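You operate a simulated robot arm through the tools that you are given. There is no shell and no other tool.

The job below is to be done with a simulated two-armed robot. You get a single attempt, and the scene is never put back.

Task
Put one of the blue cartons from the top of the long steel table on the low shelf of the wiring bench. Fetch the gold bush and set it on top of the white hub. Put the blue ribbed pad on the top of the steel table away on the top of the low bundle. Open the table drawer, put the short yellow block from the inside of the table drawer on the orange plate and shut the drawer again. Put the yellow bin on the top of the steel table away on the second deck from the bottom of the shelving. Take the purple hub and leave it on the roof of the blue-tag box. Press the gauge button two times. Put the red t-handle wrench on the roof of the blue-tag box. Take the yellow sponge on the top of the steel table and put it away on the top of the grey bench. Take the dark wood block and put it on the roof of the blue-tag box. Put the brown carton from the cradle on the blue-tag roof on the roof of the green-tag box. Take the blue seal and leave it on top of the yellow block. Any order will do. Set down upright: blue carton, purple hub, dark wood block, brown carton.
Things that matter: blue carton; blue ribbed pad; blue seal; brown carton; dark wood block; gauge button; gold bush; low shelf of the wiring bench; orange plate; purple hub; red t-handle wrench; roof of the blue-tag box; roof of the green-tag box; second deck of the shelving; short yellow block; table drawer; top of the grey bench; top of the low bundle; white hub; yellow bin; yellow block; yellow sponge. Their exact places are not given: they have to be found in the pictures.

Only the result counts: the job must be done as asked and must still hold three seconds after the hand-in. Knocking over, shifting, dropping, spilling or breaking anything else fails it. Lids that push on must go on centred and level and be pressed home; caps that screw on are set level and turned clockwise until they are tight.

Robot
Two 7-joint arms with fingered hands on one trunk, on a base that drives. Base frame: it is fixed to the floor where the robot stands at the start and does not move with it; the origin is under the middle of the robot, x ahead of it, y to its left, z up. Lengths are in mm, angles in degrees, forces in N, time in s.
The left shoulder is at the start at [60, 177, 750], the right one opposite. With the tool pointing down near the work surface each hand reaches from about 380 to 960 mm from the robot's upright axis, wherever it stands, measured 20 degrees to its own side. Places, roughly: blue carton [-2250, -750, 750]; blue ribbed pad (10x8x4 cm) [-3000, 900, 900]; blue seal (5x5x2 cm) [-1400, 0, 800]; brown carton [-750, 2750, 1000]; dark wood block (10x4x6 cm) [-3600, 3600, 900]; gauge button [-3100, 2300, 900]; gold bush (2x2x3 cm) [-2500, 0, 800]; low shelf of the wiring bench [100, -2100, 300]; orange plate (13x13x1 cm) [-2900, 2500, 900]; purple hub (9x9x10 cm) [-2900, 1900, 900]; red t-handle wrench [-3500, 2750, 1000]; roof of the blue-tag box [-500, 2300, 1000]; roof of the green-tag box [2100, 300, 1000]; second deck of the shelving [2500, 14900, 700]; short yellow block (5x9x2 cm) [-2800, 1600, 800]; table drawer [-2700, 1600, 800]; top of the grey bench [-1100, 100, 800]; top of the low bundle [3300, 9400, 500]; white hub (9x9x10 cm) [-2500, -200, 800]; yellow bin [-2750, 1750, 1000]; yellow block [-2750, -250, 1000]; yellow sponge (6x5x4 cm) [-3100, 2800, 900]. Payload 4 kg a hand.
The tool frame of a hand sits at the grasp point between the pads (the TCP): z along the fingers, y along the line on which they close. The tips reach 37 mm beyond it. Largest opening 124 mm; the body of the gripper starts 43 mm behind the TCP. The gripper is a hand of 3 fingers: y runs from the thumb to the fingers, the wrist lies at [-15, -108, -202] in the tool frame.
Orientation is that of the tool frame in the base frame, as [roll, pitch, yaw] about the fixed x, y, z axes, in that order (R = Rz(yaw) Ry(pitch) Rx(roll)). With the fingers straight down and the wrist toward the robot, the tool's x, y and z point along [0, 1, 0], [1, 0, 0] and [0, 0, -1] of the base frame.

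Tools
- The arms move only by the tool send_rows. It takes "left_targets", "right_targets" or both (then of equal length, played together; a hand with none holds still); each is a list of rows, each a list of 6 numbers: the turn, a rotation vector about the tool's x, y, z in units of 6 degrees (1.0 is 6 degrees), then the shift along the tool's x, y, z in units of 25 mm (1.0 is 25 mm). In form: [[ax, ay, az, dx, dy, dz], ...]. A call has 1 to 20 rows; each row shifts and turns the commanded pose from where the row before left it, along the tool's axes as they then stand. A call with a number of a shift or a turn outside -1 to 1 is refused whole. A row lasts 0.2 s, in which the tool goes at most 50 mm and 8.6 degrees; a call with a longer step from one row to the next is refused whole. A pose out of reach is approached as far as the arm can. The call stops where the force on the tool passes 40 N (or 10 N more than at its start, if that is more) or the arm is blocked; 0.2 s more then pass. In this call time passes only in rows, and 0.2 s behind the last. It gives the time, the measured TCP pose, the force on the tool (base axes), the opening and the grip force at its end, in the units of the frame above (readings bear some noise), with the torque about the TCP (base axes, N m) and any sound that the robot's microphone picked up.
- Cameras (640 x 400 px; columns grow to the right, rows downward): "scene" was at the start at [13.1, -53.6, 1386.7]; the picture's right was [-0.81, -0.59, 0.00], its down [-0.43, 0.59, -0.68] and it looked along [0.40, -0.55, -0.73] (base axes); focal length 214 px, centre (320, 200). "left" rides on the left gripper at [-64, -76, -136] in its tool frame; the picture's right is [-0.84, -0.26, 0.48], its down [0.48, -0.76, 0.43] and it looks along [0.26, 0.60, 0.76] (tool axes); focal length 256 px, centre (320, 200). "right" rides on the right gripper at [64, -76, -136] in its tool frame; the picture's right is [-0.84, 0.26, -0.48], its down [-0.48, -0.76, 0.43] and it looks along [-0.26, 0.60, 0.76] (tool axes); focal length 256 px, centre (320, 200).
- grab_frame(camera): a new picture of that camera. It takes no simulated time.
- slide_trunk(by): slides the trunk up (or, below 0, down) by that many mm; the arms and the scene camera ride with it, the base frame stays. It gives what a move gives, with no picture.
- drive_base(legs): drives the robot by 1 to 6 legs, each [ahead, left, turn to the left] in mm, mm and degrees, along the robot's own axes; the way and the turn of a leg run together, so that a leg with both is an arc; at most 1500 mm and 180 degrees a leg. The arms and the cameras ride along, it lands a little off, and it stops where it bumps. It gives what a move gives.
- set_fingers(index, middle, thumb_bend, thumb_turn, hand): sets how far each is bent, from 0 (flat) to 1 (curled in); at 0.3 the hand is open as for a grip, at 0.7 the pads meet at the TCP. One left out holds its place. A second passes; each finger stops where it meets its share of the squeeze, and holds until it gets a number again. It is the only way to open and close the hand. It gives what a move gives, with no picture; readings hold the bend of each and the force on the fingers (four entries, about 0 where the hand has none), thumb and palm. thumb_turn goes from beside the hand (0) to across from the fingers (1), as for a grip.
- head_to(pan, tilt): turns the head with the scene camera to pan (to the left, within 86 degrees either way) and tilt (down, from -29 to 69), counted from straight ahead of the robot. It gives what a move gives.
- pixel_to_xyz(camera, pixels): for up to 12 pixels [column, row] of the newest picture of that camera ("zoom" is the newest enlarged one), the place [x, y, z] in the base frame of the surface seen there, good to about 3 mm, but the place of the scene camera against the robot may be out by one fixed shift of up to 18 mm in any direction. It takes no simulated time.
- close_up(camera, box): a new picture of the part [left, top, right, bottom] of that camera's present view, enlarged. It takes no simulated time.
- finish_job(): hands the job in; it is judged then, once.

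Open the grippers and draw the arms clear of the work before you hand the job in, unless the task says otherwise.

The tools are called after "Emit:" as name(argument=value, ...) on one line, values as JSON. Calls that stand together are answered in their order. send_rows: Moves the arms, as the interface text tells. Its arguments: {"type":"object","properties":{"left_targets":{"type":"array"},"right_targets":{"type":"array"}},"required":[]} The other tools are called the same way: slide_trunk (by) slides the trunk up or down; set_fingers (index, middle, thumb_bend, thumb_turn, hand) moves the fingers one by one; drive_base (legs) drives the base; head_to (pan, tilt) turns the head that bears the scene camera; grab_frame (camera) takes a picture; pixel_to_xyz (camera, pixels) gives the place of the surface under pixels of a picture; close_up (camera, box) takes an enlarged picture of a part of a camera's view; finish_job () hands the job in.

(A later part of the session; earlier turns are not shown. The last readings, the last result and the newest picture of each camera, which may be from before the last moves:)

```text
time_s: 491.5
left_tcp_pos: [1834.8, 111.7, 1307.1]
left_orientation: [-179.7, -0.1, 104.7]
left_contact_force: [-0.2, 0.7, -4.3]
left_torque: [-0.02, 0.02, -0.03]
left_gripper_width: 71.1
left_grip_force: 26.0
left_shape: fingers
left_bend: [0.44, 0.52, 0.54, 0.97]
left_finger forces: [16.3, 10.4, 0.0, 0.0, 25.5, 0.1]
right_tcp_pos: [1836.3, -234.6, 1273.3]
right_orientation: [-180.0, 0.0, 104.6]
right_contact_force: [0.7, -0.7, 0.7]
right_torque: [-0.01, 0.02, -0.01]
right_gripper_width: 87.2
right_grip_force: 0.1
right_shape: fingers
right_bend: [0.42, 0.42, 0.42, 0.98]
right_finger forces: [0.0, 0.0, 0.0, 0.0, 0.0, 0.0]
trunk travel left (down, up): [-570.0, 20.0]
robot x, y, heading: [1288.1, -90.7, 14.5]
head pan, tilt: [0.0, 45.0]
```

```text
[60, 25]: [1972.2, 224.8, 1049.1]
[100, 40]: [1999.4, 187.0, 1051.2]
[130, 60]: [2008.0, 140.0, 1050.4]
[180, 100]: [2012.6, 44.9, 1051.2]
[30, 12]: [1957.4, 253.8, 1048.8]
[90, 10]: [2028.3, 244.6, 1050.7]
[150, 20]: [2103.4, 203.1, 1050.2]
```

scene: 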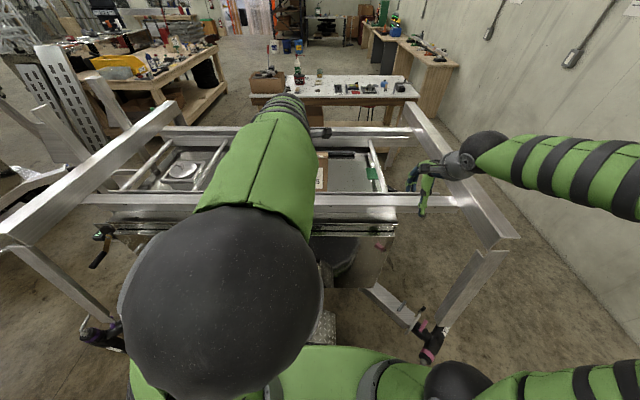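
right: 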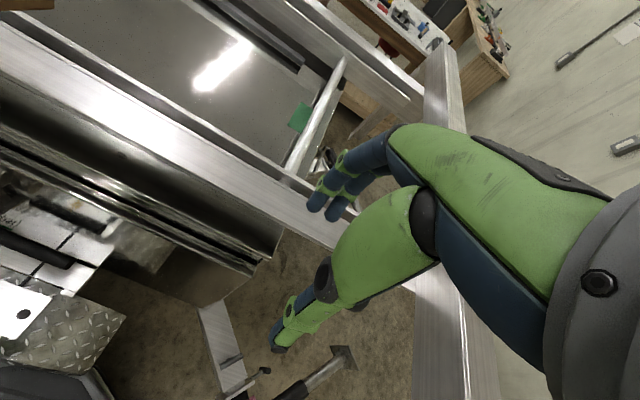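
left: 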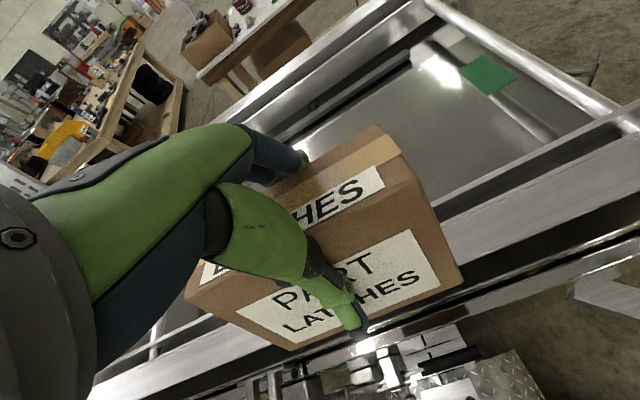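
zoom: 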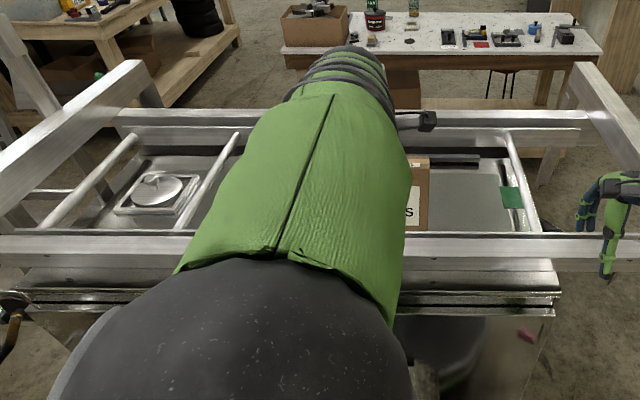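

The roof is clean around n≈2000, t≈-348. I move the carton forward 194 mm and lower it most of the way.

Emit:
send_rows(left_targets=[[0, 0, 0, 0, 1, 0], [0, 0, 0, 0, 1, 0], [0, 0, 0, 0, 1, 0], [0, 0, 0, 0, 1, 0], [0, 0, 0, 0, 1, 0], [0, 0, 0, 0, 1, 0], [0, 0, 0, 0, 1, 0], [0, 0, 0, 0, 0.8, 0], [0, 0, 0, 0, 0, 1], [0, 0, 0, 0, 0, 1], [0, 0, 0, 0, 0, 1], [0, 0, 0, 0, 0, 1], [0, 0, 0, 0, 0, 1], [0, 0, 0, 0, 0, 0.8]])

Emit:
grab_frame(camera="left")

Emit:
pixel_to_xyz(camera="left", pixels=[[380, 135], [340, 165], [420, 190], [430, 285], [230, 310], [290, 345], [460, 280], [390, 300]])

```text
time_s: 494.5
left_tcp_pos: [2022.5, 161.0, 1161.9]
left_orientation: [-179.7, 0.0, 104.6]
left_contact_force: [-0.4, -0.1, -4.9]
left_torque: [-0.02, 0.03, 0.02]
left_gripper_width: 70.8
left_grip_force: 25.4
left_shape: fingers
left_bend: [0.44, 0.52, 0.54, 0.97]
left_finger forces: [15.9, 10.3, 0.0, 0.1, 24.9, 0.0]
right_tcp_pos: [1837.3, -235.3, 1273.8]
right_orientation: [-179.9, 0.0, 104.6]
right_contact_force: [-0.5, 0.3, 0.4]
right_torque: [-0.01, -0.02, -0.04]
right_gripper_width: 87.1
right_grip_force: 0.1
right_shape: fingers
right_bend: [0.42, 0.42, 0.42, 0.98]
right_finger forces: [0.1, 0.0, 0.0, 0.1, 0.0, 0.0]
trunk travel left (down, up): [-570.0, 20.0]
robot x, y, heading: [1284.5, -81.8, 14.5]
head pan, tilt: [0.0, 45.0]
```

```text
taken
```

left: 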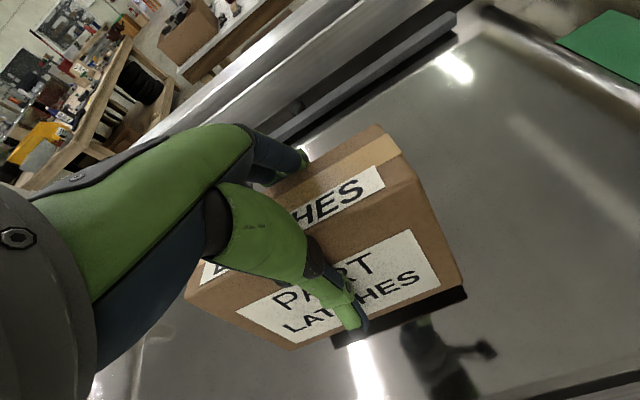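

```text
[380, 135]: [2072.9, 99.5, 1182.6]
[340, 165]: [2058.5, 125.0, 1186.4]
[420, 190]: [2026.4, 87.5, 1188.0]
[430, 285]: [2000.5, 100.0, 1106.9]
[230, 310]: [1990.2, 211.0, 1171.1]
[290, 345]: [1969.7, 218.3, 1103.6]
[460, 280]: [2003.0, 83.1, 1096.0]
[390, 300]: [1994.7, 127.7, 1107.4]
```

Carton bottom is ~40 mm above the roof. I lower 30 mm, then feel.

Emit:
send_rows(left_targets=[[0, 0, 0, 0, 0, 0.6], [0, 0, 0, 0, 0, 0.4]])

Emit:
grab_frame(camera="left")

```text
time_s: 495.1
left_tcp_pos: [2020.1, 161.6, 1138.6]
left_orientation: [180.0, -0.1, 104.5]
left_contact_force: [-0.5, 1.3, 7.6]
left_torque: [-0.21, -0.33, 0.02]
left_gripper_width: 70.7
left_grip_force: 27.2
left_shape: fingers
left_bend: [0.44, 0.52, 0.54, 0.97]
left_finger forces: [16.5, 10.4, 0.0, 0.0, 27.6, 0.0]
right_tcp_pos: [1835.1, -234.2, 1274.5]
right_orientation: [180.0, -0.1, 104.7]
right_contact_force: [-0.4, -0.2, 0.4]
right_torque: [-0.02, 0.01, 0.02]
right_gripper_width: 86.5
right_grip_force: 0.1
right_shape: fingers
right_bend: [0.42, 0.42, 0.42, 0.98]
right_finger forces: [0.0, 0.1, 0.0, 0.0, 0.0, 0.1]
trunk travel left (down, up): [-570.0, 20.0]
robot x, y, heading: [1283.8, -88.5, 14.6]
head pan, tilt: [0.0, 45.0]
```

```text
taken
```

left: 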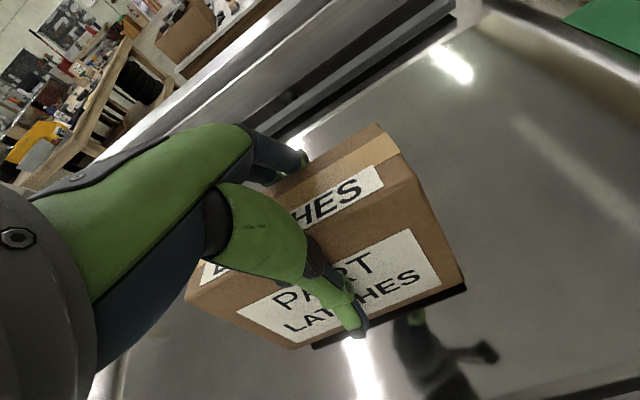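

Contact at one bottom edge (~12 N). I press 3 mm more so it beds flat, then check.

Emit:
send_rows(left_targets=[[0, 0, 0, 0, 0, 0.08], [0, 0, 0, 0, 0, 0.06]])

Emit:
close_up(camera="left", box=[260, 230, 500, 380])

```text
time_s: 495.7
left_tcp_pos: [2019.7, 162.8, 1137.2]
left_orientation: [179.9, 0.1, 104.6]
left_contact_force: [-5.2, 3.9, 33.3]
left_torque: [-0.33, -0.6, 0.02]
left_gripper_width: 71.0
left_grip_force: 31.6
left_shape: fingers
left_bend: [0.44, 0.52, 0.54, 0.97]
left_finger forces: [17.7, 9.8, 0.1, 0.0, 34.8, 0.1]
right_tcp_pos: [1834.5, -235.3, 1275.7]
right_orientation: [179.9, 0.0, 104.5]
right_contact_force: [0.4, 0.3, 0.2]
right_torque: [0.0, -0.01, 0.02]
right_gripper_width: 87.1
right_grip_force: 0.0
right_shape: fingers
right_bend: [0.42, 0.42, 0.42, 0.98]
right_finger forces: [0.0, 0.0, 0.0, 0.0, 0.1, 0.0]
trunk travel left (down, up): [-570.0, 20.0]
robot x, y, heading: [1284.7, -86.4, 14.7]
head pan, tilt: [0.0, 45.0]
```

```text
2.67 times, centred on (380, 305) of left
```

zoom: 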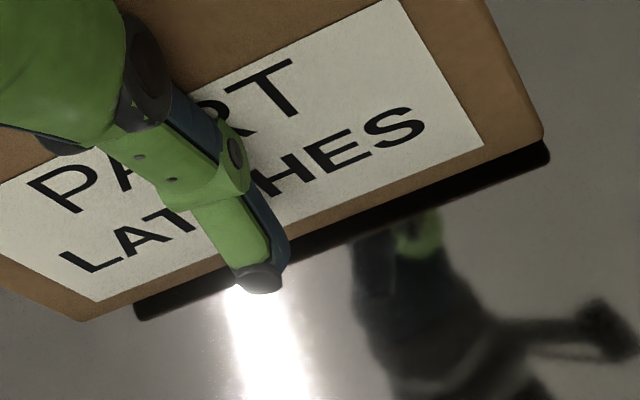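

The box is tilted a few degrees but resting on its edge. I relieve the pressure by 2 mm and open gently so it settles flat.

Emit:
send_rows(left_targets=[[0, 0, 0, 0, 0, -0.1]])

Emit:
set_fingers(hand="left", index=0.42, middle=0.49, thumb_bend=0.5)

Emit:
grab_frame(camera="left")

```text
time_s: 496.1
left_tcp_pos: [2019.3, 161.3, 1137.1]
left_orientation: [-179.9, -0.1, 104.6]
left_contact_force: [-1.1, 4.1, 30.3]
left_torque: [-0.24, -0.89, 0.09]
left_gripper_width: 70.9
left_grip_force: 30.5
left_shape: fingers
left_bend: [0.44, 0.51, 0.54, 0.97]
left_finger forces: [18.2, 11.1, 0.0, 0.0, 31.2, 0.1]
right_tcp_pos: [1834.1, -234.7, 1274.8]
right_orientation: [180.0, 0.1, 104.6]
right_contact_force: [0.1, -0.5, 0.9]
right_torque: [-0.02, 0.02, 0.04]
right_gripper_width: 86.8
right_grip_force: 0.1
right_shape: fingers
right_bend: [0.42, 0.42, 0.42, 0.98]
right_finger forces: [0.1, 0.0, 0.0, 0.0, 0.1, 0.0]
trunk travel left (down, up): [-570.0, 20.0]
robot x, y, heading: [1282.5, -86.5, 14.9]
head pan, tilt: [0.0, 45.0]
```

```text
time_s: 497.1
left_tcp_pos: [2021.5, 161.8, 1134.0]
left_orientation: [-179.6, -0.1, 104.6]
left_contact_force: [-0.7, -1.6, -1.4]
left_torque: [-0.03, 0.02, 0.0]
left_gripper_width: 81.0
left_grip_force: 5.7
left_shape: fingers
left_bend: [0.41, 0.48, 0.49, 0.97]
left_finger forces: [3.4, 1.6, 0.0, 0.0, 6.0, 0.0]
right_tcp_pos: [1837.2, -235.0, 1273.0]
right_orientation: [-179.9, 0.0, 104.5]
right_contact_force: [0.2, -0.6, 0.8]
right_torque: [0.0, 0.0, -0.01]
right_gripper_width: 87.1
right_grip_force: 0.0
right_shape: fingers
right_bend: [0.42, 0.42, 0.42, 0.98]
right_finger forces: [0.0, 0.0, 0.0, 0.1, 0.0, 0.0]
trunk travel left (down, up): [-570.0, 20.0]
robot x, y, heading: [1284.2, -84.1, 15.0]
head pan, tilt: [0.0, 45.0]
```

```text
taken
```

left: 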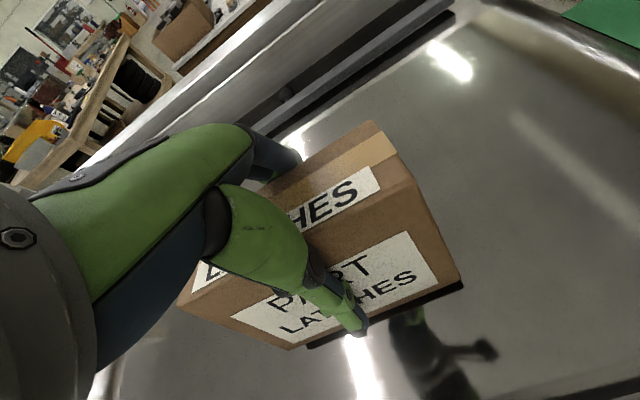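

It settles; I open fully and rise.

Emit:
set_fingers(hand="left", index=0.38, middle=0.44, thumb_bend=0.44)

Emit:
grab_frame(camera="left")

Emit:
set_fingers(hand="left", index=0.33, middle=0.33, thumb_bend=0.33)

Emit:
send_rows(left_targets=[[0, 0, 0, 0, 0, -0.4], [0, 0, 0, 0, 0, -1], [0, 0, 0, 0, 0, -1], [0, 0, 0, 0, 0, -1], [0, 0, 0, 0, 0, -1], [0, 0, 0, 0, 0, -1], [0, 0, 0, 0, 0, -1], [0, 0, 0, 0, 0, -1]])

Emit:
grab_frame(camera="left")

```text
time_s: 498.1
left_tcp_pos: [2020.8, 160.9, 1134.4]
left_orientation: [-179.7, -0.2, 104.6]
left_contact_force: [0.0, -0.6, 0.3]
left_torque: [0.02, -0.02, -0.03]
left_gripper_width: 90.3
left_grip_force: 0.6
left_shape: fingers
left_bend: [0.38, 0.44, 0.44, 0.97]
left_finger forces: [0.0, 0.1, 0.0, 0.1, 0.6, 0.0]
right_tcp_pos: [1837.0, -234.3, 1273.7]
right_orientation: [-179.9, -0.1, 104.6]
right_contact_force: [0.4, -1.1, -0.2]
right_torque: [0.0, -0.02, -0.01]
right_gripper_width: 87.0
right_grip_force: 0.1
right_shape: fingers
right_bend: [0.42, 0.42, 0.42, 0.98]
right_finger forces: [0.0, 0.1, 0.1, 0.0, 0.0, 0.1]
trunk travel left (down, up): [-570.0, 20.0]
robot x, y, heading: [1284.7, -86.4, 14.5]
head pan, tilt: [0.0, 45.0]
```

```text
taken
```

left: 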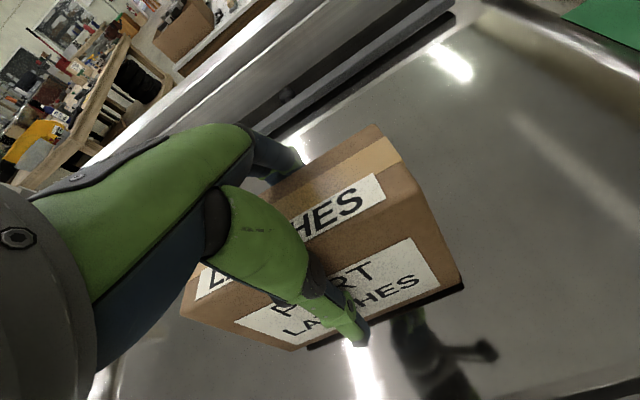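

```text
time_s: 499.1
left_tcp_pos: [2021.5, 161.4, 1134.6]
left_orientation: [-179.7, -0.1, 104.6]
left_contact_force: [-0.7, -0.5, 0.5]
left_torque: [0.01, -0.03, 0.04]
left_gripper_width: 114.7
left_grip_force: 0.4
left_shape: fingers
left_bend: [0.33, 0.33, 0.33, 0.97]
left_finger forces: [0.0, 0.0, 0.1, 0.1, 1.0, 0.0]
right_tcp_pos: [1836.4, -235.0, 1273.4]
right_orientation: [-179.9, 0.0, 104.6]
right_contact_force: [0.8, 0.0, -0.8]
right_torque: [0.01, 0.03, 0.0]
right_gripper_width: 87.1
right_grip_force: 0.0
right_shape: fingers
right_bend: [0.42, 0.42, 0.42, 0.98]
right_finger forces: [0.1, 0.1, 0.0, 0.0, 0.0, 0.0]
trunk travel left (down, up): [-570.0, 20.0]
robot x, y, heading: [1283.7, -86.1, 14.6]
head pan, tilt: [0.0, 45.0]
```

```text
time_s: 500.9
left_tcp_pos: [2023.2, 163.1, 1323.9]
left_orientation: [-179.8, -0.1, 104.6]
left_contact_force: [0.8, -0.4, -0.4]
left_torque: [0.01, 0.0, 0.03]
left_gripper_width: 114.5
left_grip_force: 0.0
left_shape: fingers
left_bend: [0.33, 0.33, 0.33, 0.97]
left_finger forces: [0.0, 0.0, 0.1, 0.1, 0.0, 0.1]
right_tcp_pos: [1836.6, -234.3, 1273.4]
right_orientation: [-179.9, 0.0, 104.6]
right_contact_force: [0.2, -0.2, -0.5]
right_torque: [-0.01, 0.0, -0.03]
right_gripper_width: 86.9
right_grip_force: 0.0
right_shape: fingers
right_bend: [0.42, 0.42, 0.42, 0.98]
right_finger forces: [0.0, 0.1, 0.0, 0.0, 0.1, 0.0]
trunk travel left (down, up): [-570.0, 20.0]
robot x, y, heading: [1283.0, -84.3, 14.6]
head pan, tilt: [0.0, 45.0]
```

```text
taken
```

left: 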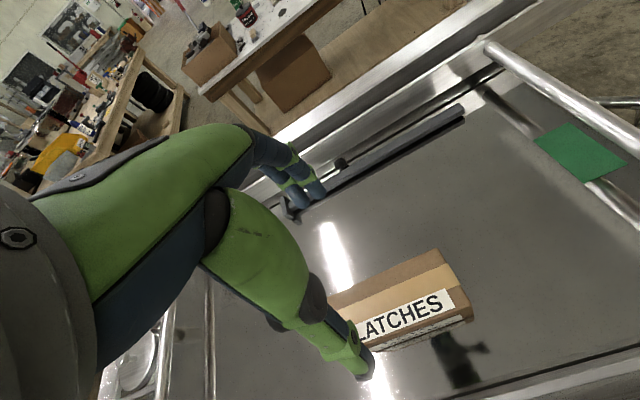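

The carton stands upright on the green-tag roof. I verify its top is level, retract, and return by the north route.

Emit:
pixel_to_xyz(camera="left", pixels=[[435, 252], [468, 312], [345, 295], [400, 280], [455, 285]])

Emit:
send_rows(left_targets=[[0, 0, 0, 0, -1, 0], [0, 0, 0, 0, -1, 0], [0, 0, 0, 0, -1, 0], [0, 0, 0, 0, -1, 0], [0, 0, 0, 0, -1, 0], [0, 0, 0, 0, -1, 0], [0, 0, 0, 0, -1, 0], [0, 0, 0, 0, -1, 0]])

Emit:
drive_base(legs=[[-600, -40, 0], [0, 0, -104.5]])

```text
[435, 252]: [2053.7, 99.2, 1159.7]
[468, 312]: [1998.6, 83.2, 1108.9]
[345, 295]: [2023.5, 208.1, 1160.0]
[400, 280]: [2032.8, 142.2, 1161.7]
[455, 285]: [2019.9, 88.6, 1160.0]
```

```text
time_s: 502.7
left_tcp_pos: [1828.5, 110.6, 1321.8]
left_orientation: [-179.7, -0.1, 104.6]
left_contact_force: [-0.7, 0.3, 0.1]
left_torque: [0.0, 0.02, -0.03]
left_gripper_width: 114.5
left_grip_force: 0.0
left_shape: fingers
left_bend: [0.33, 0.33, 0.33, 0.97]
left_finger forces: [0.0, 0.1, 0.1, 0.0, 0.1, 0.0]
right_tcp_pos: [1836.6, -234.3, 1274.2]
right_orientation: [180.0, -0.1, 104.7]
right_contact_force: [0.0, -0.2, -0.3]
right_torque: [0.0, -0.01, -0.03]
right_gripper_width: 87.0
right_grip_force: 0.2
right_shape: fingers
right_bend: [0.42, 0.42, 0.42, 0.98]
right_finger forces: [0.0, 0.0, 0.0, 0.0, 0.1, 0.0]
trunk travel left (down, up): [-570.0, 20.0]
robot x, y, heading: [1285.4, -85.5, 14.3]
head pan, tilt: [0.0, 45.0]
```

```text
time_s: 510.6
left_tcp_pos: [746.3, -855.2, 1320.0]
left_orientation: [-179.7, -0.1, -0.4]
left_contact_force: [-0.3, 0.5, -0.2]
left_torque: [0.01, -0.01, -0.04]
left_gripper_width: 114.7
left_grip_force: 0.2
left_shape: fingers
left_bend: [0.33, 0.33, 0.33, 0.97]
left_finger forces: [0.1, 0.0, 0.1, 0.0, 0.0, 0.0]
right_tcp_pos: [411.5, -770.6, 1272.1]
right_orientation: [-179.9, -0.1, -0.3]
right_contact_force: [-0.1, 0.2, -0.2]
right_torque: [0.0, 0.0, -0.01]
right_gripper_width: 86.9
right_grip_force: 0.0
right_shape: fingers
right_bend: [0.42, 0.42, 0.42, 0.98]
right_finger forces: [0.1, 0.1, 0.0, 0.1, 0.0, 0.0]
trunk travel left (down, up): [-570.0, 20.0]
robot x, y, heading: [696.7, -273.7, -90.3]
head pan, tilt: [0.0, 45.0]
```

The carton's top is level (1160 at all corners). I reverse along the known path.

Emit:
drive_base(legs=[[-575, -215, 0], [-600, 0, 0], [-650, 170, 0]])

```text
time_s: 520.2
left_tcp_pos: [722.4, 956.1, 1321.1]
left_orientation: [-179.7, -0.1, -0.3]
left_contact_force: [0.1, -0.2, -0.8]
left_torque: [-0.02, 0.0, 0.0]
left_gripper_width: 114.5
left_grip_force: 0.0
left_shape: fingers
left_bend: [0.33, 0.33, 0.33, 0.97]
left_finger forces: [0.1, 0.1, 0.0, 0.1, 0.0, 0.1]
right_tcp_pos: [386.6, 1037.4, 1275.0]
right_orientation: [180.0, 0.0, -0.4]
right_contact_force: [-1.3, -0.5, -0.1]
right_torque: [0.0, 0.03, -0.01]
right_gripper_width: 86.8
right_grip_force: 0.0
right_shape: fingers
right_bend: [0.42, 0.42, 0.42, 0.98]
right_finger forces: [0.0, 0.1, 0.1, 0.0, 0.0, 0.0]
trunk travel left (down, up): [-570.0, 20.0]
robot x, y, heading: [674.3, 1530.5, -90.2]
head pan, tilt: [0.0, 45.0]
```

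Emit:
drive_base(legs=[[-990, -70, 0], [-1200, -150, 0], [-600, -65, 0]])

```text
time_s: 534.3
left_tcp_pos: [459.1, 3781.9, 1322.1]
left_orientation: [-179.7, -0.1, 0.2]
left_contact_force: [-0.3, 0.2, 0.1]
left_torque: [-0.05, 0.0, 0.02]
left_gripper_width: 114.6
left_grip_force: 0.1
left_shape: fingers
left_bend: [0.33, 0.33, 0.33, 0.97]
left_finger forces: [0.1, 0.0, 0.0, 0.0, 0.0, 0.0]
right_tcp_pos: [123.4, 3859.7, 1273.6]
right_orientation: [179.9, 0.0, 0.2]
right_contact_force: [-0.7, 0.1, -0.6]
right_torque: [-0.03, 0.01, 0.01]
right_gripper_width: 87.1
right_grip_force: 0.0
right_shape: fingers
right_bend: [0.42, 0.42, 0.42, 0.98]
right_finger forces: [0.0, 0.0, 0.1, 0.2, 0.0, 0.1]
trunk travel left (down, up): [-570.0, 20.0]
robot x, y, heading: [404.4, 4356.9, -89.8]
head pan, tilt: [0.0, 45.0]
```

I continue west and around the tongue, then turn to face the steel table near the sponge.

Emit:
drive_base(legs=[[0, -1430, 0], [530, -875, 0], [0, 0, -75.5], [600, 440, 0]])

Emit:
slide_trunk(by=-200)

Emit:
head_to(pan=10, tilt=40)

Emit:
grab_frame(camera="scene")

Emit:
grab_frame(camera="left")

```text
time_s: 553.4
left_tcp_pos: [-3032.2, 3196.9, 1320.5]
left_orientation: [-179.7, -0.2, -80.7]
left_contact_force: [-1.1, 1.0, -0.1]
left_torque: [0.01, 0.0, 0.01]
left_gripper_width: 114.5
left_grip_force: 0.0
left_shape: fingers
left_bend: [0.33, 0.33, 0.33, 0.97]
left_finger forces: [0.1, 0.0, 0.0, 0.0, 0.0, 0.0]
right_tcp_pos: [-3006.4, 3541.1, 1272.9]
right_orientation: [-179.9, 0.0, -80.6]
right_contact_force: [-0.6, 0.0, 0.5]
right_torque: [0.0, 0.05, 0.03]
right_gripper_width: 86.9
right_grip_force: 0.2
right_shape: fingers
right_bend: [0.42, 0.42, 0.42, 0.98]
right_finger forces: [0.0, 0.0, 0.0, 0.0, 0.0, 0.0]
trunk travel left (down, up): [-570.0, 20.0]
robot x, y, heading: [-2468.4, 3344.2, -170.6]
head pan, tilt: [0.0, 45.0]
```

```text
time_s: 555.5
left_tcp_pos: [-3030.9, 3196.5, 1121.9]
left_orientation: [-179.6, -0.1, -80.6]
left_contact_force: [-0.7, -0.2, 0.0]
left_torque: [0.01, 0.0, 0.04]
left_gripper_width: 114.5
left_grip_force: 0.1
left_shape: fingers
left_bend: [0.33, 0.33, 0.33, 0.97]
left_finger forces: [0.0, 0.0, 0.1, 0.1, 0.0, 0.0]
right_tcp_pos: [-3005.4, 3542.4, 1074.1]
right_orientation: [180.0, 0.0, -80.6]
right_contact_force: [0.0, -0.5, -0.6]
right_torque: [0.04, 0.0, -0.02]
right_gripper_width: 86.9
right_grip_force: 0.0
right_shape: fingers
right_bend: [0.42, 0.42, 0.42, 0.98]
right_finger forces: [0.1, 0.0, 0.1, 0.0, 0.1, 0.0]
trunk travel left (down, up): [-370.0, 220.0]
robot x, y, heading: [-2471.1, 3341.5, -170.6]
head pan, tilt: [0.0, 45.0]
```

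```text
time_s: 556.3
left_tcp_pos: [-3031.5, 3197.0, 1121.6]
left_orientation: [-179.7, 0.0, -80.6]
left_contact_force: [-1.2, -0.7, -0.2]
left_torque: [-0.03, -0.02, -0.02]
left_gripper_width: 114.6
left_grip_force: 0.1
left_shape: fingers
left_bend: [0.33, 0.33, 0.33, 0.97]
left_finger forces: [0.1, 0.1, 0.0, 0.0, 0.0, 0.0]
right_tcp_pos: [-3005.6, 3540.2, 1073.0]
right_orientation: [-179.9, 0.0, -80.6]
right_contact_force: [-0.7, 0.5, 0.1]
right_torque: [0.05, -0.05, 0.01]
right_gripper_width: 87.1
right_grip_force: 0.2
right_shape: fingers
right_bend: [0.42, 0.42, 0.42, 0.98]
right_finger forces: [0.1, 0.1, 0.0, 0.1, 0.0, 0.1]
trunk travel left (down, up): [-370.0, 220.0]
robot x, y, heading: [-2469.4, 3343.6, -170.5]
head pan, tilt: [10.0, 40.0]
```

```text
taken
```

scene: 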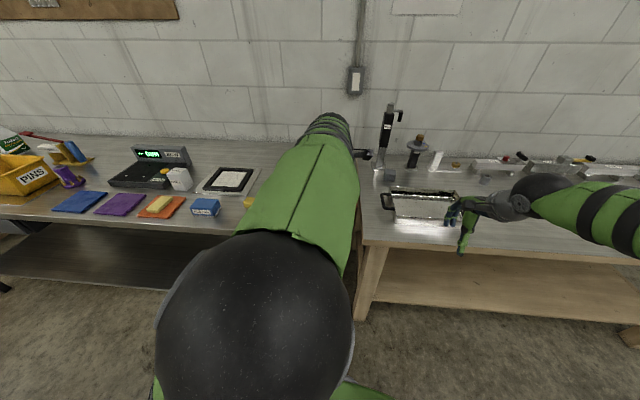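

```text
taken
```

left: 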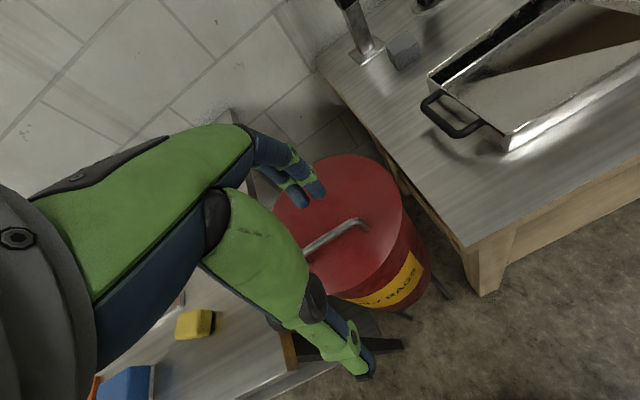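

The sponge is at (195,323) in the left camera. I measure it, then drive left to bring the hand over it.

Emit:
pixel_to_xyz(camera="left", pixels=[[195, 318], [180, 325], [210, 315], [195, 335], [205, 330], [183, 312], [212, 330]])

Emit:
drive_base(legs=[[0, 290, 5]])

Emit:
grab_frame(camera="left")

```text
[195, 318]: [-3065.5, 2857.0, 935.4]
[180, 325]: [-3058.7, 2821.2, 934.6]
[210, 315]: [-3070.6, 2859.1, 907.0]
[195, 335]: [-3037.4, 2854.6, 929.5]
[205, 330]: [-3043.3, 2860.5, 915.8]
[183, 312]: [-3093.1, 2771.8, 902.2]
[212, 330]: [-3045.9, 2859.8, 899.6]
```

```text
time_s: 558.3
left_tcp_pos: [-2955.1, 2861.8, 1121.2]
left_orientation: [-179.7, -0.2, -75.3]
left_contact_force: [0.4, -0.8, -0.3]
left_torque: [0.0, 0.0, -0.03]
left_gripper_width: 114.5
left_grip_force: 0.1
left_shape: fingers
left_bend: [0.33, 0.33, 0.33, 0.97]
left_finger forces: [0.0, 0.1, 0.1, 0.0, 0.0, 0.0]
right_tcp_pos: [-2962.5, 3207.1, 1073.3]
right_orientation: [179.9, 0.0, -75.3]
right_contact_force: [0.1, -0.2, -1.0]
right_torque: [0.01, 0.01, -0.02]
right_gripper_width: 86.8
right_grip_force: 0.1
right_shape: fingers
right_bend: [0.42, 0.42, 0.42, 0.98]
right_finger forces: [0.0, 0.0, 0.1, 0.0, 0.0, 0.1]
trunk travel left (down, up): [-370.0, 220.0]
robot x, y, heading: [-2409.0, 3058.3, -165.4]
head pan, tilt: [10.0, 40.0]
```

```text
taken
```

left: 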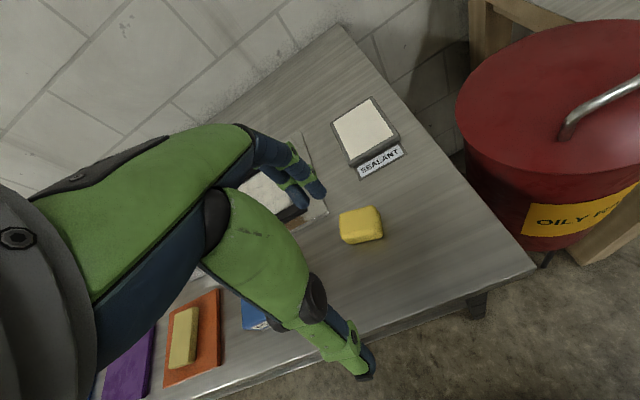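

Emit:
pixel_to_xyz(camera="left", pixels=[[360, 220], [345, 212], [375, 210], [380, 230], [345, 235], [360, 210], [365, 240]])

Emit:
close_up(camera="left", box=[310, 180, 420, 260])

```text
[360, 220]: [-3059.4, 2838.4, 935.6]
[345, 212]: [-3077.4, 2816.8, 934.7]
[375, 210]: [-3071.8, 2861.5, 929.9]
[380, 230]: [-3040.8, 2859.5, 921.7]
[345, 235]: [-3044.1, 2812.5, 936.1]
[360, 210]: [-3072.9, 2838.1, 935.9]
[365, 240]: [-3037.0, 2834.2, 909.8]
```

```text
5.00 times, centred on (365, 220) of left
```

zoom: 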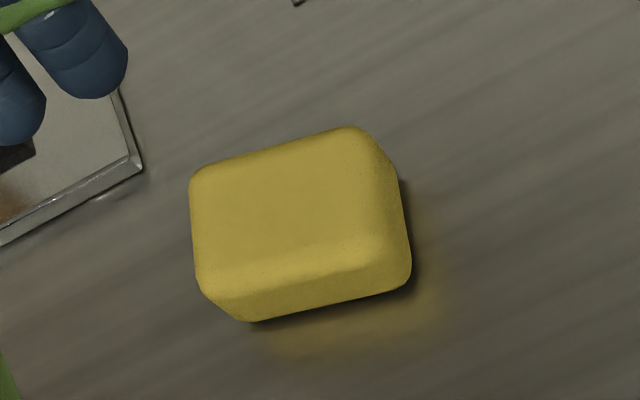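

A thin frame plate's corner lies close to the sponge at (329,213). I measure that too.

Emit:
pixel_to_xyz(camera="left", pixels=[[327, 211], [320, 205], [322, 215], [310, 222], [300, 240], [318, 190], [305, 150]])

```text
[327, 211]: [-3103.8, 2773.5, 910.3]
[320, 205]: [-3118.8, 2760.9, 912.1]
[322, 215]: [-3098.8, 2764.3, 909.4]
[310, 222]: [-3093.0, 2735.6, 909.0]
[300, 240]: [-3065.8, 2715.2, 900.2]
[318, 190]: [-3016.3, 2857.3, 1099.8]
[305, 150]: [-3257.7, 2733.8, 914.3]
```

The frame corner is 45+ mm away from the fingers if I turn the hand ~20°. I go over the sponge, turn and descend.

Emit:
send_rows(left_targets=[[0, 0, 0, -0.02, 0.85, 0], [0, 0, 0, -0.02, 0.85, 0], [0, 0, 0, -0.02, 0.85, 0], [0, 0, 0, -0.02, 0.85, 0], [0, 0, 0, 0, 0.85, 0], [0, 0, 0.85, 0, 0, 0], [0, 0, 0.85, 0, 0, 0], [0, 0, 0.85, 0, 0, 0], [0, 0, 0.85, 0, 0, 0], [0, 0, 0, 0, 0, 1], [0, 0, 0, 0, 0, 1], [0, 0, 0, 0, 0, 1], [0, 0, 0, 0, 0, 1], [0, 0, 0, 0, 0, 1]])

Emit:
set_fingers(hand="left", index=0.4, middle=0.4, thumb_bend=0.4)

Emit:
grab_frame(camera="left")

```text
time_s: 561.3
left_tcp_pos: [-3054.8, 2836.4, 994.2]
left_orientation: [-179.8, 0.0, -95.7]
left_contact_force: [0.5, 0.4, -0.4]
left_torque: [0.01, 0.01, 0.0]
left_gripper_width: 114.6
left_grip_force: 0.1
left_shape: fingers
left_bend: [0.33, 0.33, 0.33, 0.97]
left_finger forces: [0.1, 0.1, 0.0, 0.0, 0.0, 0.0]
right_tcp_pos: [-2962.3, 3209.1, 1072.7]
right_orientation: [-179.9, 0.0, -75.2]
right_contact_force: [-0.6, 0.4, -0.1]
right_torque: [0.01, 0.0, 0.01]
right_gripper_width: 87.1
right_grip_force: 0.0
right_shape: fingers
right_bend: [0.42, 0.42, 0.42, 0.98]
right_finger forces: [0.1, 0.1, 0.0, 0.0, 0.2, 0.0]
trunk travel left (down, up): [-370.0, 220.0]
robot x, y, heading: [-2409.1, 3062.5, -165.4]
head pan, tilt: [10.0, 40.0]
```

```text
time_s: 562.3
left_tcp_pos: [-3055.1, 2836.5, 995.2]
left_orientation: [-179.7, 0.1, -95.7]
left_contact_force: [-0.3, -0.5, 0.3]
left_torque: [0.0, -0.01, -0.01]
left_gripper_width: 93.5
left_grip_force: 0.1
left_shape: fingers
left_bend: [0.4, 0.4, 0.4, 0.97]
left_finger forces: [0.0, 0.1, 0.1, 0.0, 0.0, 0.0]
right_tcp_pos: [-2961.4, 3209.6, 1072.9]
right_orientation: [180.0, 0.0, -75.2]
right_contact_force: [-0.2, -0.4, -1.0]
right_torque: [0.04, 0.01, 0.01]
right_gripper_width: 86.8
right_grip_force: 0.1
right_shape: fingers
right_bend: [0.42, 0.42, 0.42, 0.98]
right_finger forces: [0.1, 0.1, 0.1, 0.1, 0.0, 0.1]
trunk travel left (down, up): [-370.0, 220.0]
robot x, y, heading: [-2409.0, 3055.8, -165.2]
head pan, tilt: [10.0, 40.0]
```

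```text
taken
```

left: 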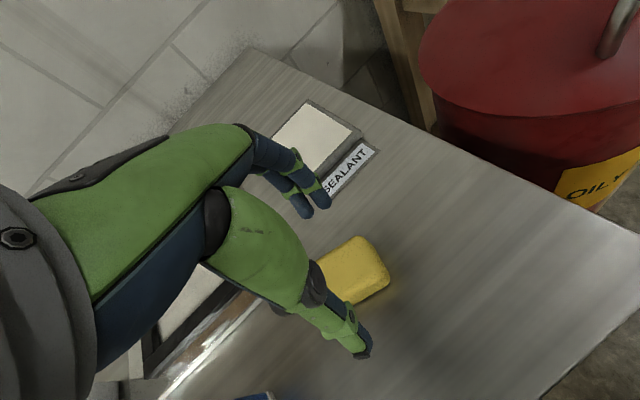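

The sponge is between the fingers. I lower to z≈942 and grip.

Emit:
send_rows(left_targets=[[0, 0, 0, 0, 0, 1], [0, 0, 0, 0, 0, 1], [0, 0, 0, 0, 0, 0.1]])

Emit:
set_fingers(hand="left", index=0.64, middle=0.64, thumb_bend=0.64)

Emit:
send_rows(left_targets=[[0, 0, 0, 0, 0, -0.5], [0, 0, 0, 0, 0, -1], [0, 0, 0, 0, 0, -1], [0, 0, 0, 0, 0, -1], [0, 0, 0, 0, 0, -1], [0, 0, 0, 0, 0, -1], [0, 0, 0, 0, 0, -1], [0, 0, 0, 0, 0, -1]])

Emit:
grab_frame(camera="left")

```text
time_s: 563.1
left_tcp_pos: [-3055.6, 2835.0, 943.9]
left_orientation: [-179.6, 0.1, -95.7]
left_contact_force: [-0.1, 0.5, -0.3]
left_torque: [0.0, 0.03, 0.01]
left_gripper_width: 93.6
left_grip_force: 0.1
left_shape: fingers
left_bend: [0.4, 0.4, 0.4, 0.97]
left_finger forces: [0.0, 0.0, 0.1, 0.0, 0.0, 0.0]
right_tcp_pos: [-2963.1, 3207.7, 1073.2]
right_orientation: [179.9, 0.0, -75.3]
right_contact_force: [0.2, 0.6, 0.4]
right_torque: [0.01, 0.0, 0.04]
right_gripper_width: 86.7
right_grip_force: 0.0
right_shape: fingers
right_bend: [0.42, 0.42, 0.42, 0.98]
right_finger forces: [0.1, 0.0, 0.0, 0.0, 0.0, 0.0]
trunk travel left (down, up): [-370.0, 220.0]
robot x, y, heading: [-2407.7, 3061.2, -165.4]
head pan, tilt: [10.0, 40.0]
```

```text
time_s: 564.1
left_tcp_pos: [-3056.3, 2835.0, 944.1]
left_orientation: [-179.8, -0.1, -95.5]
left_contact_force: [-2.1, -2.3, 9.6]
left_torque: [0.02, 0.28, -0.03]
left_gripper_width: 49.4
left_grip_force: 20.7
left_shape: fingers
left_bend: [0.56, 0.57, 0.58, 0.97]
left_finger forces: [11.4, 9.2, 0.0, 0.0, 21.2, 0.0]
right_tcp_pos: [-2961.9, 3208.2, 1073.8]
right_orientation: [180.0, 0.1, -75.4]
right_contact_force: [-0.5, 0.2, 0.2]
right_torque: [0.01, -0.01, 0.0]
right_gripper_width: 87.2
right_grip_force: 0.0
right_shape: fingers
right_bend: [0.42, 0.42, 0.42, 0.98]
right_finger forces: [0.0, 0.0, 0.0, 0.0, 0.0, 0.0]
trunk travel left (down, up): [-370.0, 220.0]
robot x, y, heading: [-2410.7, 3060.3, -165.1]
head pan, tilt: [10.0, 40.0]
```

```text
time_s: 565.9
left_tcp_pos: [-3056.0, 2837.1, 1131.8]
left_orientation: [-179.7, 0.0, -95.6]
left_contact_force: [0.4, -0.7, 0.0]
left_torque: [0.01, 0.01, -0.01]
left_gripper_width: 48.8
left_grip_force: 19.8
left_shape: fingers
left_bend: [0.56, 0.58, 0.59, 0.97]
left_finger forces: [11.2, 8.7, 0.0, 0.0, 19.9, 0.0]
right_tcp_pos: [-2963.1, 3208.0, 1073.0]
right_orientation: [-180.0, 0.1, -75.3]
right_contact_force: [-0.4, 1.2, -0.1]
right_torque: [-0.04, -0.04, -0.01]
right_gripper_width: 87.0
right_grip_force: 0.1
right_shape: fingers
right_bend: [0.42, 0.42, 0.42, 0.98]
right_finger forces: [0.0, 0.1, 0.0, 0.0, 0.0, 0.2]
trunk travel left (down, up): [-370.0, 220.0]
robot x, y, heading: [-2408.8, 3060.5, -165.1]
head pan, tilt: [10.0, 40.0]
```

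```text
taken
```

left: 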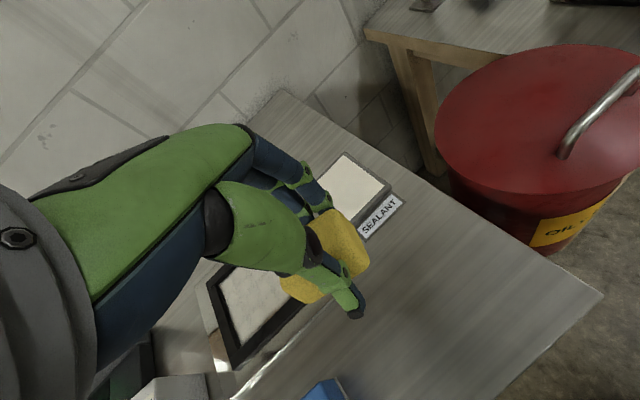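

The sponge is held. I raise the right hand a little and drive left to the purple hub.

Emit:
send_rows(right_targets=[[0, 0, 0, 0, 0, -1], [0, 0, 0, 0, 0, -1], [0, 0, 0, 0, 0, -1]])

Emit:
drive_base(legs=[[0, 1250, 0], [120, 0, 0]])

Emit:
grab_frame(camera="right")

```text
time_s: 566.7
left_tcp_pos: [-3056.4, 2836.1, 1131.6]
left_orientation: [-179.7, 0.0, -95.7]
left_contact_force: [0.0, -0.9, 0.0]
left_torque: [0.0, -0.01, 0.01]
left_gripper_width: 48.7
left_grip_force: 20.1
left_shape: fingers
left_bend: [0.56, 0.58, 0.59, 0.97]
left_finger forces: [11.3, 8.7, 0.0, 0.0, 19.8, 0.0]
right_tcp_pos: [-2962.2, 3209.1, 1149.5]
right_orientation: [-179.9, 0.0, -75.3]
right_contact_force: [-0.4, 0.1, 1.0]
right_torque: [0.03, 0.01, 0.01]
right_gripper_width: 87.1
right_grip_force: 0.1
right_shape: fingers
right_bend: [0.42, 0.42, 0.42, 0.98]
right_finger forces: [0.1, 0.0, 0.0, 0.0, 0.1, 0.0]
trunk travel left (down, up): [-370.0, 220.0]
robot x, y, heading: [-2409.7, 3060.5, -165.3]
head pan, tilt: [10.0, 40.0]
```

```text
time_s: 573.7
left_tcp_pos: [-2856.7, 1615.9, 1131.9]
left_orientation: [-179.6, 0.0, -95.4]
left_contact_force: [-0.3, -0.1, 0.2]
left_torque: [-0.01, -0.05, 0.04]
left_gripper_width: 48.7
left_grip_force: 19.5
left_shape: fingers
left_bend: [0.56, 0.58, 0.59, 0.97]
left_finger forces: [11.2, 8.8, 0.0, 0.0, 19.9, 0.0]
right_tcp_pos: [-2763.1, 1989.3, 1148.8]
right_orientation: [-179.8, -0.1, -75.1]
right_contact_force: [-0.3, -0.1, 0.1]
right_torque: [0.01, 0.01, -0.03]
right_gripper_width: 86.7
right_grip_force: 0.1
right_shape: fingers
right_bend: [0.42, 0.42, 0.42, 0.98]
right_finger forces: [0.0, 0.1, 0.0, 0.0, 0.0, 0.0]
trunk travel left (down, up): [-370.0, 220.0]
robot x, y, heading: [-2211.0, 1843.7, -165.3]
head pan, tilt: [10.0, 40.0]
```

```text
taken
```

right: 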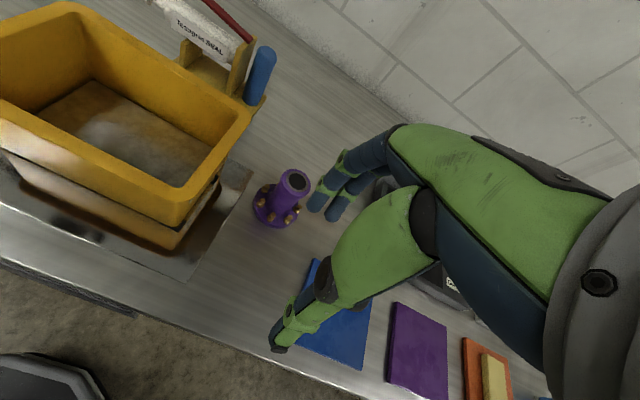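

The purple hub stands at (280,200), next to the bin. I measure it.

Emit:
close_up(camera="right", box=[215, 140, 345, 250])

Emit:
pixel_to_xyz(camera="zoom", pixels=[[360, 140], [300, 160], [250, 240], [310, 250], [185, 250], [340, 120], [385, 165], [365, 115], [345, 165], [140, 200], [400, 200]])

```text
3.64 times, centred on (280, 195) of right
```

zoom: 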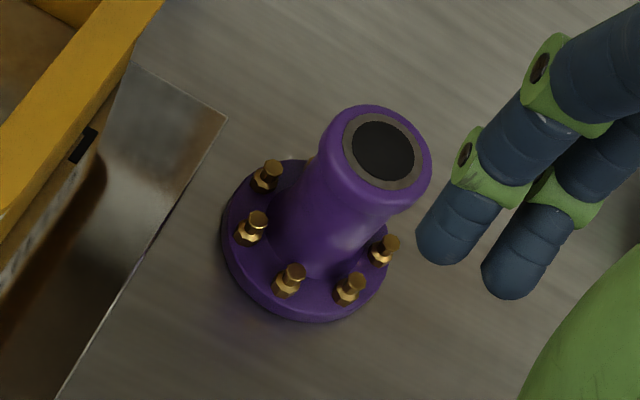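

```text
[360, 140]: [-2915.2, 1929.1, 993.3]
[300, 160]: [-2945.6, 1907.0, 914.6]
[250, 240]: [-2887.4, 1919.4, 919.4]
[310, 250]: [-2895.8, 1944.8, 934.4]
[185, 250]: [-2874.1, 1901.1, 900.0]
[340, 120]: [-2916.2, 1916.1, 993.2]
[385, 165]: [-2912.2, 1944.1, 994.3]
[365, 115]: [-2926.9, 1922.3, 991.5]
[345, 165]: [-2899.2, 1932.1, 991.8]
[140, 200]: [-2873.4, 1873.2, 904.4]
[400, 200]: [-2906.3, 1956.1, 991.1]
```

Emit:
pixel_to_xyz(camera="zoom", pixels=[[383, 150], [335, 135], [425, 165], [405, 115], [370, 185], [305, 310], [228, 220], [385, 270], [250, 195]])

```text
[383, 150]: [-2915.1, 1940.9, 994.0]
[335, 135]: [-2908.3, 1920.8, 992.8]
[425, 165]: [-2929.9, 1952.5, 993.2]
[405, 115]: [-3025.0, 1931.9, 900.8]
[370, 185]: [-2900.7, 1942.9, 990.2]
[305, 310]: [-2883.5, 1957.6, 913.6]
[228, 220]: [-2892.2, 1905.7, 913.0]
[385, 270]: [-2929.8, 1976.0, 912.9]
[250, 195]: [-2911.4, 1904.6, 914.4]
```

Hub centre (-2915,1940), top z 993. I move over it and descend to grip the neck above the bolts.

Emit:
send_rows(right_targets=[[0, 0, 0, 0.05, 0.91, 0], [0, 0, 0, 0.05, 0.91, 0], [0, 0, 0, 0.05, 0.91, 0], [0, 0, 0, 0.05, 0.91, 0], [0, 0, 0, 0.05, 0.91, 0], [0, 0, 0, 0.05, 0.91, 0], [0, 0, 0, 0.03, 0.91, 0], [0, 0, 0, 0, 0, 1], [0, 0, 0, 0, 0, 1], [0, 0, 0, 0, 0, 1]])

Emit:
grab_frame(camera="right")

```text
time_s: 575.9
left_tcp_pos: [-2854.1, 1617.0, 1132.8]
left_orientation: [-179.7, 0.0, -95.4]
left_contact_force: [0.8, -1.0, 0.7]
left_torque: [0.07, 0.01, 0.0]
left_gripper_width: 48.9
left_grip_force: 19.9
left_shape: fingers
left_bend: [0.56, 0.58, 0.59, 0.97]
left_finger forces: [11.2, 8.7, 0.1, 0.0, 19.8, 0.0]
right_tcp_pos: [-2913.9, 1938.1, 1075.7]
right_orientation: [-179.9, 0.1, -75.1]
right_contact_force: [-0.9, -0.6, 0.2]
right_torque: [-0.01, -0.01, 0.01]
right_gripper_width: 87.0
right_grip_force: 0.0
right_shape: fingers
right_bend: [0.42, 0.42, 0.42, 0.98]
right_finger forces: [0.0, 0.0, 0.0, 0.0, 0.0, 0.0]
trunk travel left (down, up): [-370.0, 220.0]
robot x, y, heading: [-2210.4, 1842.7, -164.8]
head pan, tilt: [10.0, 40.0]
```

```text
taken
```

right: 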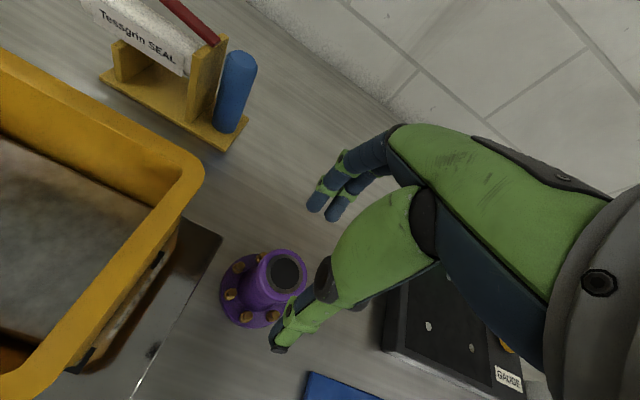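

Lined up. I lower to z≈981 and grip.

Emit:
send_rows(right_targets=[[0, 0, 0, 0, 0, 1], [0, 0, 0, 0, 0, 1], [0, 0, 0, 0, 0, 1], [0, 0, 0, 0, 0, 0.75]])

Emit:
set_fingers(hand="right", index=0.66, middle=0.66, thumb_bend=0.66)

Emit:
grab_frame(camera="right")

```text
time_s: 576.9
left_tcp_pos: [-2855.3, 1617.3, 1131.9]
left_orientation: [-179.7, -0.1, -95.5]
left_contact_force: [0.4, -0.4, -0.2]
left_torque: [-0.04, 0.02, -0.01]
left_gripper_width: 48.7
left_grip_force: 20.0
left_shape: fingers
left_bend: [0.56, 0.58, 0.59, 0.97]
left_finger forces: [11.2, 8.6, 0.1, 0.0, 19.8, 0.1]
right_tcp_pos: [-2914.9, 1940.8, 979.6]
right_orientation: [-180.0, 0.0, -75.1]
right_contact_force: [0.2, -0.3, 0.0]
right_torque: [0.0, -0.01, -0.01]
right_gripper_width: 87.0
right_grip_force: 0.0
right_shape: fingers
right_bend: [0.42, 0.42, 0.42, 0.98]
right_finger forces: [0.0, 0.0, 0.0, 0.0, 0.0, 0.0]
trunk travel left (down, up): [-370.0, 220.0]
robot x, y, heading: [-2212.6, 1843.8, -164.7]
head pan, tilt: [10.0, 40.0]
```

```text
time_s: 577.9
left_tcp_pos: [-2854.7, 1616.9, 1132.6]
left_orientation: [-179.7, 0.1, -95.4]
left_contact_force: [-0.5, -0.4, -1.0]
left_torque: [0.0, 0.01, 0.01]
left_gripper_width: 48.8
left_grip_force: 19.6
left_shape: fingers
left_bend: [0.56, 0.58, 0.59, 0.97]
left_finger forces: [11.2, 8.7, 0.1, 0.1, 19.8, 0.0]
right_tcp_pos: [-2914.1, 1939.0, 983.2]
right_orientation: [179.8, 0.0, -75.1]
right_contact_force: [0.2, 0.9, 17.3]
right_torque: [-0.18, 1.13, -0.01]
right_gripper_width: 46.7
right_grip_force: 25.2
right_shape: fingers
right_bend: [0.55, 0.56, 0.61, 0.96]
right_finger forces: [10.4, 12.9, 0.1, 0.0, 25.8, 0.0]
trunk travel left (down, up): [-370.0, 220.0]
robot x, y, heading: [-2205.1, 1841.9, -164.9]
head pan, tilt: [10.0, 40.0]
```

```text
taken
```

right: 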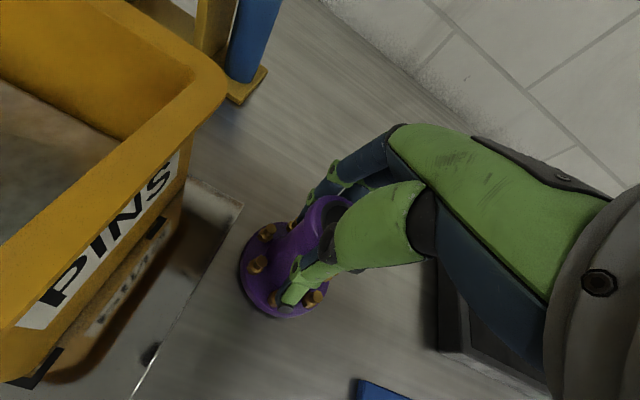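

Gripped (25 N). I lift straight up.

Emit:
send_rows(right_targets=[[0, 0, 0, 0, 0, -0.5], [0, 0, 0, 0, 0, -1], [0, 0, 0, 0, 0, -1], [0, 0, 0, 0, 0, -1], [0, 0, 0, 0, 0, -1], [0, 0, 0, 0, 0, -1], [0, 0, 0, 0, 0, -1], [0, 0, 0, 0, 0, -1], [0, 0, 0, 0, 0, -1]])

Emit:
grab_frame(camera="right")

```text
time_s: 579.9
left_tcp_pos: [-2855.8, 1618.1, 1132.2]
left_orientation: [-179.7, -0.1, -95.4]
left_contact_force: [-0.1, -0.6, -0.5]
left_torque: [0.02, 0.0, -0.03]
left_gripper_width: 48.6
left_grip_force: 19.8
left_shape: fingers
left_bend: [0.56, 0.58, 0.59, 0.97]
left_finger forces: [11.2, 8.7, 0.0, 0.0, 19.7, 0.0]
right_tcp_pos: [-2915.3, 1942.1, 1194.8]
right_orientation: [-179.9, 0.0, -75.0]
right_contact_force: [-0.6, -0.8, -7.0]
right_torque: [0.02, -0.02, -0.01]
right_gripper_width: 38.9
right_grip_force: 15.9
right_shape: fingers
right_bend: [0.57, 0.58, 0.63, 0.97]
right_finger forces: [9.2, 9.1, 0.0, 0.1, 13.9, 0.0]
trunk travel left (down, up): [-370.0, 220.0]
robot x, y, heading: [-2210.8, 1841.5, -165.1]
head pan, tilt: [10.0, 40.0]
```

```text
taken
```

right: 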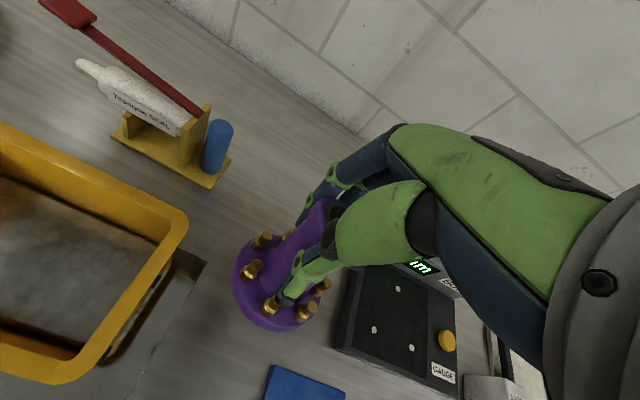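

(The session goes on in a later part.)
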